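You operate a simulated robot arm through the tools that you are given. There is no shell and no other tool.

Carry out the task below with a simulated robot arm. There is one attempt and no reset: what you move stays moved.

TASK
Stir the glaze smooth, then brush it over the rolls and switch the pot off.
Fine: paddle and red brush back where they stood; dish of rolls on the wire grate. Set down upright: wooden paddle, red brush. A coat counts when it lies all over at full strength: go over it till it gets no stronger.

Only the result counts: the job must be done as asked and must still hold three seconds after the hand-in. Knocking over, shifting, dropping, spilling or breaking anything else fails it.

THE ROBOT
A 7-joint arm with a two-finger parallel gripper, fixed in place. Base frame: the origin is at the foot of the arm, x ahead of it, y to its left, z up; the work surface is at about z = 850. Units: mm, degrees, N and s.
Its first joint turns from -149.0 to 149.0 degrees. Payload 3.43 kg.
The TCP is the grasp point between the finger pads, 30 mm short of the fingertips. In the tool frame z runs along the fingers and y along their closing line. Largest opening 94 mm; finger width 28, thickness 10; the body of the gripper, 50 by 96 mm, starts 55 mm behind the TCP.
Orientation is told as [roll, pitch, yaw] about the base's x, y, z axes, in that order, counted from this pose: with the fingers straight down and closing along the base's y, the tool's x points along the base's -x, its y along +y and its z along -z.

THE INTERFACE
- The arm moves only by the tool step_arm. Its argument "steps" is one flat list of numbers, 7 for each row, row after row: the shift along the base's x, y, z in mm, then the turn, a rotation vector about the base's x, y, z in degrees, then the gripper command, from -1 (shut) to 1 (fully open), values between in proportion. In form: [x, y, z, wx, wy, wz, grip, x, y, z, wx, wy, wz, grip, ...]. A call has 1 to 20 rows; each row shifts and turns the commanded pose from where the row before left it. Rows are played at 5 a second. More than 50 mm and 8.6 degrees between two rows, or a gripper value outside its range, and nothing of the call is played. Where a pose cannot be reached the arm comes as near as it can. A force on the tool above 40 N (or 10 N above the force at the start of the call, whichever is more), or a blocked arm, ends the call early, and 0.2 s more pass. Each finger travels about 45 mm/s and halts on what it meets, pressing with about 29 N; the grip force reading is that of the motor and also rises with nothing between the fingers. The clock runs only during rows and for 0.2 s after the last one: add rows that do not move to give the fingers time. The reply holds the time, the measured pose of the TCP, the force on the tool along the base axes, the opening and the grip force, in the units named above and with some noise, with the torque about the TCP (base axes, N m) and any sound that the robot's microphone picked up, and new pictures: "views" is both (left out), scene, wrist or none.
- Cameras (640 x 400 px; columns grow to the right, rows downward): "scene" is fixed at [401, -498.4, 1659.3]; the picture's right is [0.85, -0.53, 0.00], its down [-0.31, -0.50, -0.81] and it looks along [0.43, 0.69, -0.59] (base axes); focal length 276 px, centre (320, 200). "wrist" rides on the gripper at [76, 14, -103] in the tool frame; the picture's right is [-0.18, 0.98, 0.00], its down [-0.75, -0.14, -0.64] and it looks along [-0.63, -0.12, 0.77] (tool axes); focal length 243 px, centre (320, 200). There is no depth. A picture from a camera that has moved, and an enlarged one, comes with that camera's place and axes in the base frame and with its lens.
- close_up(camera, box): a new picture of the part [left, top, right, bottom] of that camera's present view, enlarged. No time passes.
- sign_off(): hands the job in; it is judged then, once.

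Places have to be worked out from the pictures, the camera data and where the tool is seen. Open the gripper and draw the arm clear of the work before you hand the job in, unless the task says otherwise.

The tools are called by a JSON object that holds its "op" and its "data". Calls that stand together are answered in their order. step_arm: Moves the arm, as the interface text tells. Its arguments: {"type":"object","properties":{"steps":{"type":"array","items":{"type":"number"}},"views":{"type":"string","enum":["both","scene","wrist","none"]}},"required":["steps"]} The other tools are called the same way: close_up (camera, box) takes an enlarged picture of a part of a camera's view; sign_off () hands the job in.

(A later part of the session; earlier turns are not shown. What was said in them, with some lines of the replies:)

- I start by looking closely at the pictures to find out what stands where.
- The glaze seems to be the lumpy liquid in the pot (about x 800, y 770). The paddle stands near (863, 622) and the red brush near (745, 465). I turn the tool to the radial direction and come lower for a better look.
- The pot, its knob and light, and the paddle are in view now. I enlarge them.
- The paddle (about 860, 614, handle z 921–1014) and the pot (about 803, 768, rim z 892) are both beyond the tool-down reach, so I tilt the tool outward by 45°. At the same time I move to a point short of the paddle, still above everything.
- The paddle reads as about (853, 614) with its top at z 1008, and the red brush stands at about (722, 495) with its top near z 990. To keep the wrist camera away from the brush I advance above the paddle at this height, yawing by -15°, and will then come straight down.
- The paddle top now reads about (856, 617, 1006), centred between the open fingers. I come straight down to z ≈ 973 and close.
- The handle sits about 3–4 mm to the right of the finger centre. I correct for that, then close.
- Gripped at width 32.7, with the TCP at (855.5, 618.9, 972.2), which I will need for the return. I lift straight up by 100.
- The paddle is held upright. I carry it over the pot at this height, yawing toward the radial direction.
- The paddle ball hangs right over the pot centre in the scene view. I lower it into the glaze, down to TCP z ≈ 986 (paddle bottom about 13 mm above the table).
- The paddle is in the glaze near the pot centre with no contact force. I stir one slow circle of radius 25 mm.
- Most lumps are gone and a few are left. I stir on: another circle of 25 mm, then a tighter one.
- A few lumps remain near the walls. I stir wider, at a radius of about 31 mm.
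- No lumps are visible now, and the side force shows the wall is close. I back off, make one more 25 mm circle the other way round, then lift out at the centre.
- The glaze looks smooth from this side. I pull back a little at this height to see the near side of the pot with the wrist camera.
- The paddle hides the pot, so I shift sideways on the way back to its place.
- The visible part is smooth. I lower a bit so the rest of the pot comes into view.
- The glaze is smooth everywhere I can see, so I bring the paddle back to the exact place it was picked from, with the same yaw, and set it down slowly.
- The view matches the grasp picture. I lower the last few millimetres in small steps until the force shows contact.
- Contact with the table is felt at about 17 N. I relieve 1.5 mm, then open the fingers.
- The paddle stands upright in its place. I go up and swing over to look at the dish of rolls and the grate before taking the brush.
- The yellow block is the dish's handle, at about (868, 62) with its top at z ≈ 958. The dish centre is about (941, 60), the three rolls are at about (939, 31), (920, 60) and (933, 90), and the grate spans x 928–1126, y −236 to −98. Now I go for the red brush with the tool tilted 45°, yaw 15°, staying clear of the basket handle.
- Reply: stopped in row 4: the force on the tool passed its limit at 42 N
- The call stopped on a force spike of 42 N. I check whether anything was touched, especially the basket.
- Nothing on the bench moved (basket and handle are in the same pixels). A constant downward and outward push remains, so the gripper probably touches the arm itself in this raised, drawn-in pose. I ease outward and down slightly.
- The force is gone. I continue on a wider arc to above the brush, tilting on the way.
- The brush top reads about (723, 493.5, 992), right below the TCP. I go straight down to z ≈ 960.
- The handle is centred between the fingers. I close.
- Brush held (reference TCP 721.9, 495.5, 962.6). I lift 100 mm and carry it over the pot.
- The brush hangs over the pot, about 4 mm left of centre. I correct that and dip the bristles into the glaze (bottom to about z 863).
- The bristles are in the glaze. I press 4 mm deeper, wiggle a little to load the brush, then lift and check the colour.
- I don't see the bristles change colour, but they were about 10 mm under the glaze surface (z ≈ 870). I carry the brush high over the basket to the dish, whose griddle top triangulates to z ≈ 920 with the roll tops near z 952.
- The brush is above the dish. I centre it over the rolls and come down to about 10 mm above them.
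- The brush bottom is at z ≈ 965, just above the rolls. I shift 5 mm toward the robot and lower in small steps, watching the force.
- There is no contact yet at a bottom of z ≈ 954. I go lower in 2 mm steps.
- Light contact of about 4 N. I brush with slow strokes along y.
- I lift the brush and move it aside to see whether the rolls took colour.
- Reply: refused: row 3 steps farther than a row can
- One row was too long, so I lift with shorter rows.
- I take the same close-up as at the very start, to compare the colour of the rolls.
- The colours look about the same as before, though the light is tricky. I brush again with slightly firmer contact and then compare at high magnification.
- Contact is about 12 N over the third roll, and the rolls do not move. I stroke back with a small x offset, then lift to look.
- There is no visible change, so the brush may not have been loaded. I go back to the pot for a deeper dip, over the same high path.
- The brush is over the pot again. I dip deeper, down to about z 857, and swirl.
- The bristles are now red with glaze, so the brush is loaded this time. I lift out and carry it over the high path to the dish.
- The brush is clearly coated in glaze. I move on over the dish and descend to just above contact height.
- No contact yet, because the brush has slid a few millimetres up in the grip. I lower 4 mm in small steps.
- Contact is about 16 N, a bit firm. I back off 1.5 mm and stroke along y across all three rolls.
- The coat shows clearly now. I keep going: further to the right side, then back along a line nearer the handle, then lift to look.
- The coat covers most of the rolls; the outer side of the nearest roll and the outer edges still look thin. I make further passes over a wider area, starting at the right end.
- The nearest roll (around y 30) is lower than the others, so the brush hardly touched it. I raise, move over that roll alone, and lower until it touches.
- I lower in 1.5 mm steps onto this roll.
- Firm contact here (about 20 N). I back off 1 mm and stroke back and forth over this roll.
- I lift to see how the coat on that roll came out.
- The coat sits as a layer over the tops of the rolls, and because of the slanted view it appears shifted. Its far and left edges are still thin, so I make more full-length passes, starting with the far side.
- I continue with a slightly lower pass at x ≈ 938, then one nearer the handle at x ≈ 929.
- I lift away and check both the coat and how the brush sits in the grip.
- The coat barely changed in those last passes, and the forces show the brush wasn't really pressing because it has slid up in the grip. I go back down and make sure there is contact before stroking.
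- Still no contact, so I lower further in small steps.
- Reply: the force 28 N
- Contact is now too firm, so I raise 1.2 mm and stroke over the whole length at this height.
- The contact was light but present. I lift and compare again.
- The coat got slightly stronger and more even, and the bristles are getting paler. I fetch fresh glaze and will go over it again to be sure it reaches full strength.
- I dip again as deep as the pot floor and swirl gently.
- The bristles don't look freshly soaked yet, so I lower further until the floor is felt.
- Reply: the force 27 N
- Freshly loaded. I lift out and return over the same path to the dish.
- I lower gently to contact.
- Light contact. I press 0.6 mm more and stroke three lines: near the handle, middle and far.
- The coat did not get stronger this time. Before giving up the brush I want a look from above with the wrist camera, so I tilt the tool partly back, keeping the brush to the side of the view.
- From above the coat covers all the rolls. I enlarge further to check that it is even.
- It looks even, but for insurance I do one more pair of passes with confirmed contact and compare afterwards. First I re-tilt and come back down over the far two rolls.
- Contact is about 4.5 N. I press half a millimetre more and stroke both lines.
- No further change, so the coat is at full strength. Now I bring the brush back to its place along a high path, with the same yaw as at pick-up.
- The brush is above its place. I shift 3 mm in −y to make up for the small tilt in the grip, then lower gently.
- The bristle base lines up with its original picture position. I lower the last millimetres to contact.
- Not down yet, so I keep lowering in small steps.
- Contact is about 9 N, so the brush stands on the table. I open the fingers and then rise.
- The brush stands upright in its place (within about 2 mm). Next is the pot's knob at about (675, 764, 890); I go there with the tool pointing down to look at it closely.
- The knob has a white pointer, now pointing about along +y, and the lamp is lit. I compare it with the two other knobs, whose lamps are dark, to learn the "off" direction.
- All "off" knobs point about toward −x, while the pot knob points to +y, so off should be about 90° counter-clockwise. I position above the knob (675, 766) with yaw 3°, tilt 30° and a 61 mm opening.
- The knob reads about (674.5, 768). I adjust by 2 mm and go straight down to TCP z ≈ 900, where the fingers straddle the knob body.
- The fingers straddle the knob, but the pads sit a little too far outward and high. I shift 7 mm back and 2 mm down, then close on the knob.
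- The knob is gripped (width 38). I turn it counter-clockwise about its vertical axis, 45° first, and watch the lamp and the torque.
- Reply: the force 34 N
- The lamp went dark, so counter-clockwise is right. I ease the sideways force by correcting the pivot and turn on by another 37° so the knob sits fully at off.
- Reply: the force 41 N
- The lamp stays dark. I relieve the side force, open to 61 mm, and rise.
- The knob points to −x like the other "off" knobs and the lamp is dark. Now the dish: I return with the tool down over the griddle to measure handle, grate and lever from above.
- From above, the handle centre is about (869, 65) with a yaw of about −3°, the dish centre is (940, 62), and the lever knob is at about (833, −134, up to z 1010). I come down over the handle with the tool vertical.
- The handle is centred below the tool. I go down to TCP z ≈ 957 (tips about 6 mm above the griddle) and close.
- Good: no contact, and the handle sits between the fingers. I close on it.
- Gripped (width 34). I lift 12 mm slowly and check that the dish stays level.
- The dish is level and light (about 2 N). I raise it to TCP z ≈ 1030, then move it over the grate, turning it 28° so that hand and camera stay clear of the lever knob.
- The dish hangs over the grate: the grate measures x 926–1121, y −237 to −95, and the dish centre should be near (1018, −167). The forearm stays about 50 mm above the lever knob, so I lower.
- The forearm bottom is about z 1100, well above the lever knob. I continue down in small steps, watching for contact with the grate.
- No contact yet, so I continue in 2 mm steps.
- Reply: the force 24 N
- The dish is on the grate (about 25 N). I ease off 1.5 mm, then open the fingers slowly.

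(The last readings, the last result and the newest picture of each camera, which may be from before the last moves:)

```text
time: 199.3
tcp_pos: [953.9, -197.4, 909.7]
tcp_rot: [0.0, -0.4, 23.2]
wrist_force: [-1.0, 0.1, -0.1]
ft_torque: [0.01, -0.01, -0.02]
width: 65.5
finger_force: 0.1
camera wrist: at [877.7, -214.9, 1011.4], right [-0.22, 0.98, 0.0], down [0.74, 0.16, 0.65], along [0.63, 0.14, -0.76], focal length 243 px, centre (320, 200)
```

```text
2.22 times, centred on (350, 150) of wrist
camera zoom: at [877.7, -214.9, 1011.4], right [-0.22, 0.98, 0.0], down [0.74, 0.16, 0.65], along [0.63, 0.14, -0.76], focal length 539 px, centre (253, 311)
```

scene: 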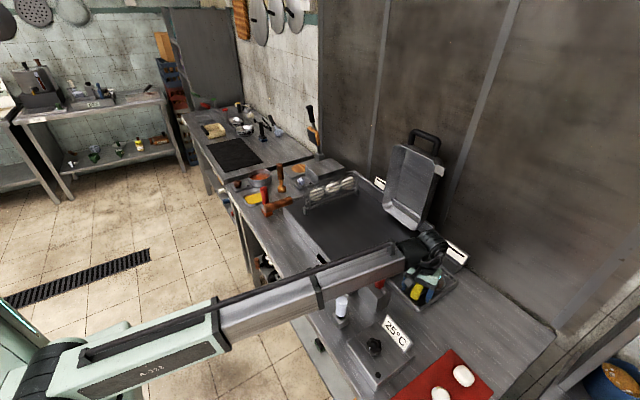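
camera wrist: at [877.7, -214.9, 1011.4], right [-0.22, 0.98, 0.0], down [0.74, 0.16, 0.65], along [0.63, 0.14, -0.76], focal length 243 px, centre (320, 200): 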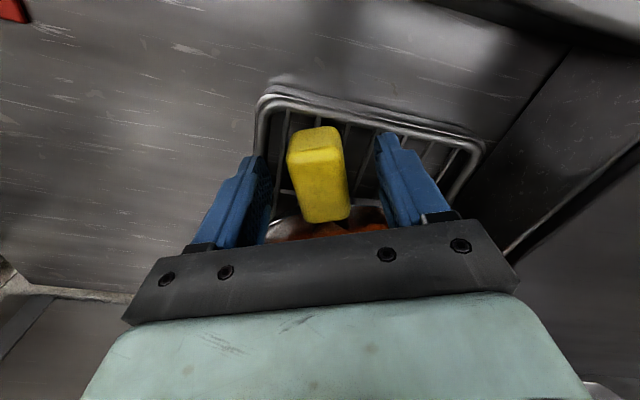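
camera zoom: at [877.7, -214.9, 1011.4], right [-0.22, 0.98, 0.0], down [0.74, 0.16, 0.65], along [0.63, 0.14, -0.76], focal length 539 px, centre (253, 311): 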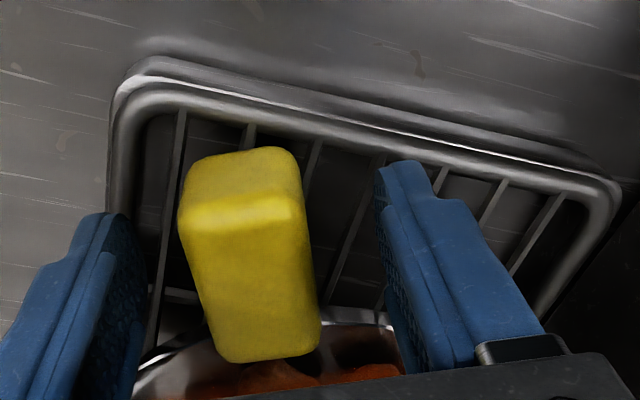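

The dish rests on the grate. I rise straight up.

{"op": "step_arm", "data": {"steps": [0, 0, 10, 0, 0, 0, 0.4, 0, 0, 25, 0, 0, 0, 0.4, 0, 0, 35, 0, 0, 0, 0.4, 0, 0, 40, 0, 0, 0, 0.4, 0, 0, 40, 0, 0, 0, 0.4, 0, 0, 40, 0, 0, 0, 1, -10, 35, 10, 0, 0, 0, 1, -10, 40, 0, 0, 0, 0, 1, -10, 45, 0, 0, 0, -5, 1, -10, 45, 0, 0, 0, -5, 1, 0, 45, 0, 0, 0, -5, 1, 0, 45, 0, 0, 0, -5, 1, 0, 0, 0, 0, 0, 0, 1]}}

{"op": "close_up", "data": {"camera": "scene", "box": [380, 230, 480, 310]}}

{"op": "close_up", "data": {"camera": "scene", "box": [225, 160, 305, 220]}}

```text
time: 202.1
tcp_pos: [914.8, 57.3, 1111.8]
tcp_rot: [0.0, -0.4, 3.2]
wrist_force: [0.5, -0.6, 0.3]
ft_torque: [0.01, -0.02, 0.01]
width: 94.2
finger_force: 0.0
camera wrist: at [837.2, 68.0, 1212.9], right [0.13, 0.99, 0.0], down [0.75, -0.1, 0.65], along [0.64, -0.08, -0.76], focal length 243 px, centre (320, 200)
```

scene: 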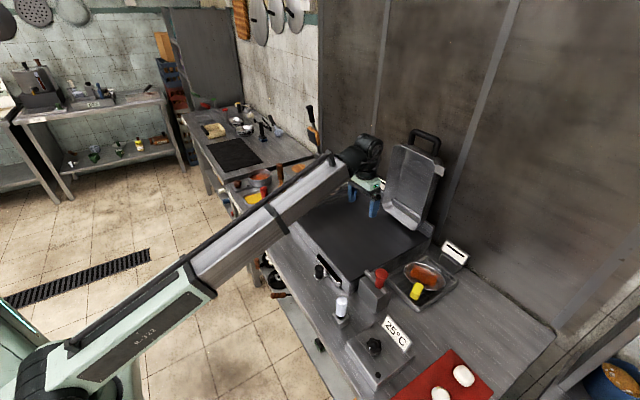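
wrist: 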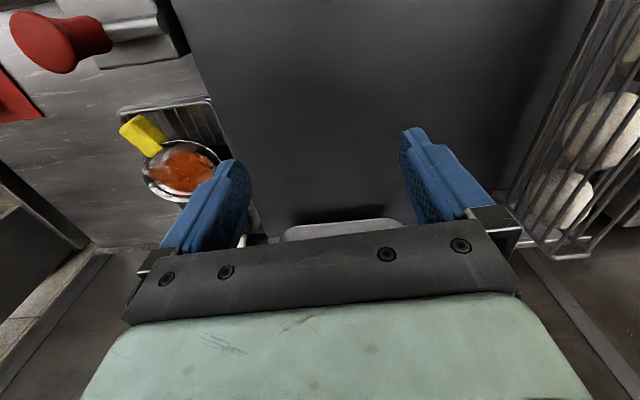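

```text
5.00 times, centred on (430, 270) of scene
camera zoom: at [401.0, -498.4, 1659.3], right [0.85, -0.53, 0.0], down [-0.31, -0.5, -0.81], along [0.43, 0.69, -0.59], focal length 1380 px, centre (-230, -150)
```

zoom: 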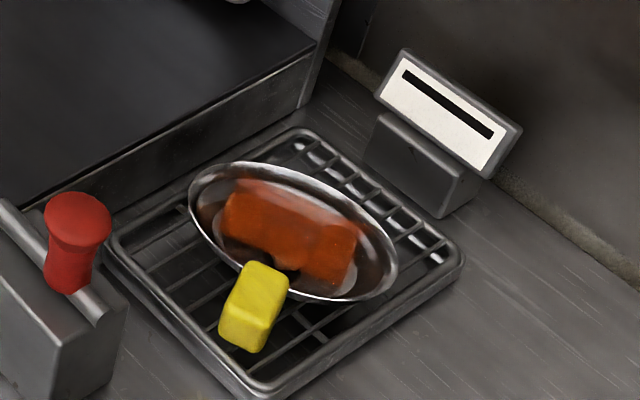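

```text
6.67 times, centred on (265, 190) of scene
camera zoom: at [401.0, -498.4, 1659.3], right [0.85, -0.53, 0.0], down [-0.31, -0.5, -0.81], along [0.43, 0.69, -0.59], focal length 1841 px, centre (687, 267)
```

zoom: 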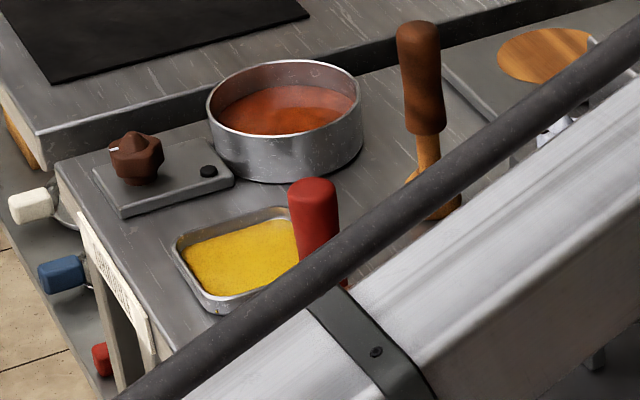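

The dish sits on the grate. I take a last close look at the coat and the dish from both cameras.

{"op": "close_up", "data": {"camera": "scene", "box": [410, 258, 450, 286]}}

{"op": "close_up", "data": {"camera": "wrist", "box": [110, 100, 230, 210]}}

```text
14.29 times, centred on (430, 272) of scene
camera zoom: at [401.0, -498.4, 1659.3], right [0.85, -0.53, 0.0], down [-0.31, -0.5, -0.81], along [0.43, 0.69, -0.59], focal length 3944 px, centre (-1251, -829)
```

zoom: 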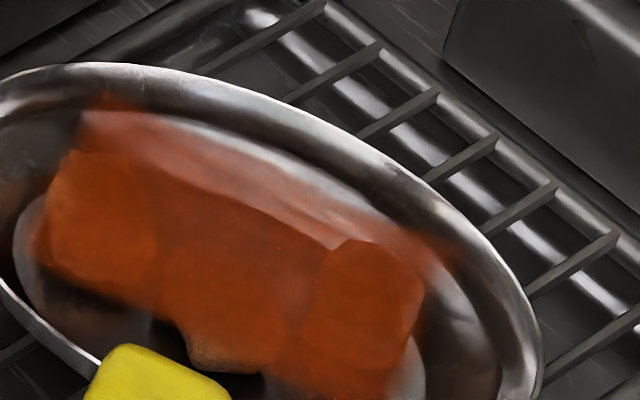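

```text
3.64 times, centred on (170, 155) of wrist
camera zoom: at [837.2, 68.0, 1212.9], right [0.13, 0.99, 0.0], down [0.75, -0.1, 0.65], along [0.64, -0.08, -0.76], focal length 882 px, centre (866, 364)
```

zoom: 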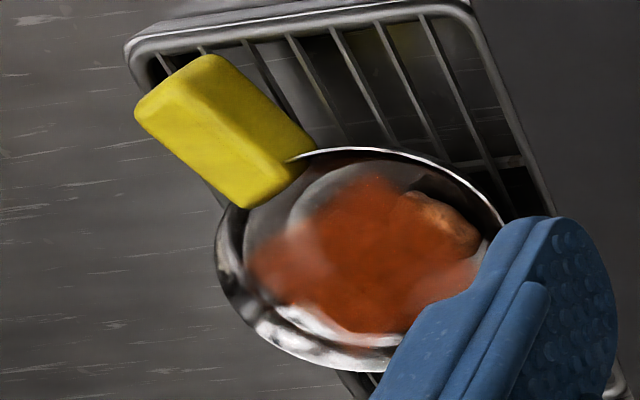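

The coat looks even and saturated, the dish sits flat on the grate, the paddle and brush stand upright, and the lamp is dark. I draw the arm back to its starting pose, up and clear of the work.

{"op": "step_arm", "data": {"steps": [0, 41, 10, 0, 0, 0, 1, 0, 41, 10, 0, 0, 0, 1, 0, 41, 10, 0, 0, 0, 1, 0, 41, 10, 0, 0, 0, 1, 0, 41, 10, 0, 0, 0, 1, 0, 41, 10, 0, 0, 0, 1, 0, 41, 10, 0, 0, 0, 1, -22, 41, 10, 0, 0, 0, 1, -22, 41, 10, 0, 0, 0, 1, -22, 41, 10, 0, 0, 0, 1, -22, 41, 10, 0, 0, 0, 1, -22, 41, 10, 0, 0, 0, 1, -22, 41, 10, 0, 0, 0, 1, -22, 41, 10, 0, 0, 0, 1, 0, 0, 0, 0, 0, 0, 1]}}

{"op": "close_up", "data": {"camera": "scene", "box": [225, 160, 305, 220]}}

{"op": "close_up", "data": {"camera": "scene", "box": [280, 160, 480, 320]}}

```text
time: 205.3
tcp_pos: [760.2, 630.2, 1251.7]
tcp_rot: [-0.2, -0.5, 3.1]
wrist_force: [0.4, -0.1, 0.9]
ft_torque: [0.06, -0.02, 0.03]
width: 94.0
finger_force: 0.0
camera wrist: at [682.0, 640.4, 1352.9], right [0.13, 0.99, 0.0], down [0.75, -0.1, 0.65], along [0.64, -0.08, -0.76], focal length 243 px, centre (320, 200)
```

scene: 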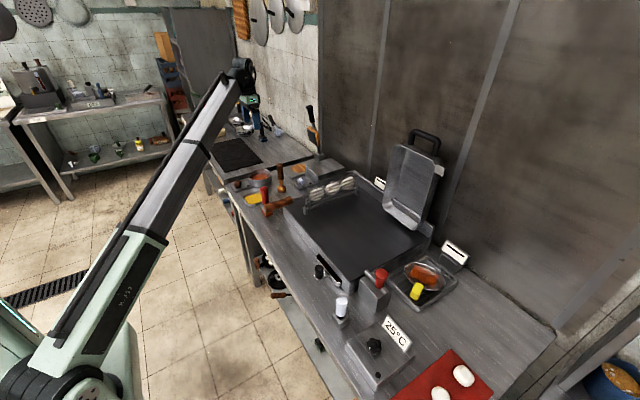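
wrist: 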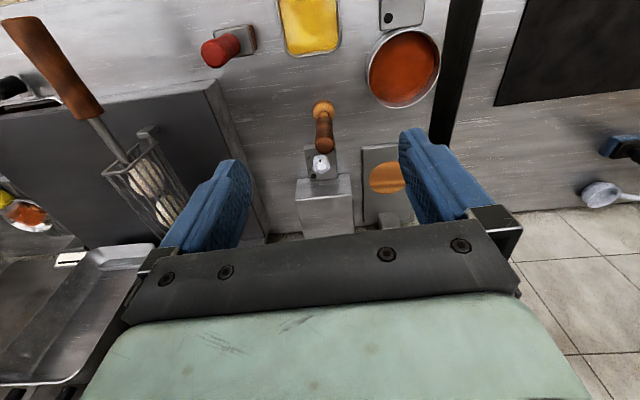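

```text
6.67 times, centred on (265, 190) of scene
camera zoom: at [401.0, -498.4, 1659.3], right [0.85, -0.53, 0.0], down [-0.31, -0.5, -0.81], along [0.43, 0.69, -0.59], focal length 1841 px, centre (687, 267)
```

zoom: 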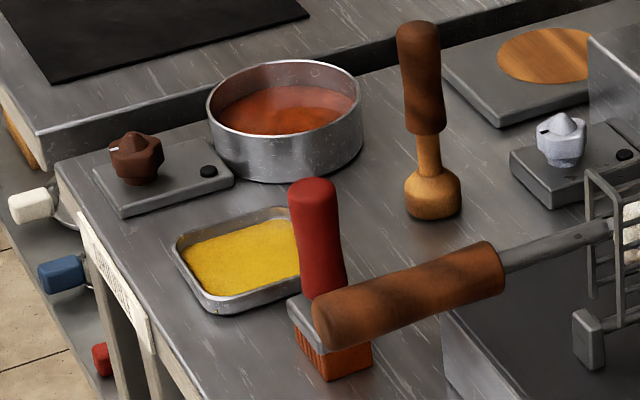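

```text
2.50 times, centred on (380, 240) of scene
camera zoom: at [401.0, -498.4, 1659.3], right [0.85, -0.53, 0.0], down [-0.31, -0.5, -0.81], along [0.43, 0.69, -0.59], focal length 690 px, centre (170, 100)
```

zoom: 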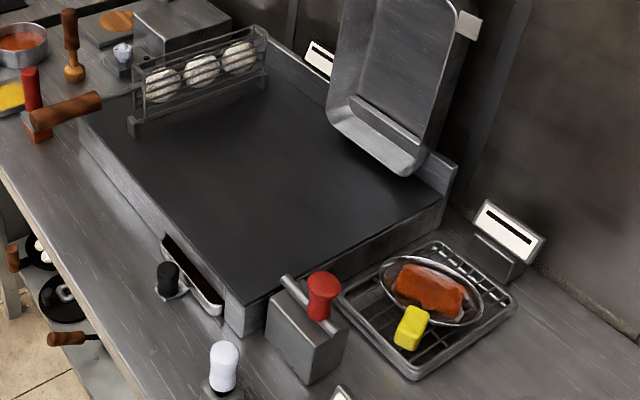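

Everything is in place: the glaze is smooth, the rolls are coated, the pot knob is at off with its lamp dark, and paddle and brush stand upright where they were. The dish is on the wire grate and the arm is clear, so I hand the job in.

{"op": "sign_off", "data": {}}

```text
The job is handed in.
```

I stirred the glaze smooth, brushed it over all three rolls, switched the pot off and moved the dish onto the wire grate. The job is handed in; I don't have a verdict back.

- **Glaze:** I stirred until no lumps were visible in the pot from either camera.
- **Coat:** The first dip was too shallow and put nothing on the rolls. After two deeper dips and several passes, the last passes made no visible difference. Full strength is my judgement from the pictures.
- **Pot:** I turned the brown knob beside the pot counter-clockwise by about 80°. Its lamp went dark, and it now points the same way as the other knobs whose lamps are off.
- **Paddle and brush:** Both stand upright where they started, the paddle with no visible shift and the brush within about 2 mm.
- **Dish:** It sits flat on the grate, turned about 28° from how it stood on the griddle, so the gripper could stay clear of the red lever.

Early on, a move stopped on a 42 N force spike. It looked like the gripper touching the arm itself, and the basket and its handle, the nearest things, had not moved. The gripper is open and the arm is back at its starting position.
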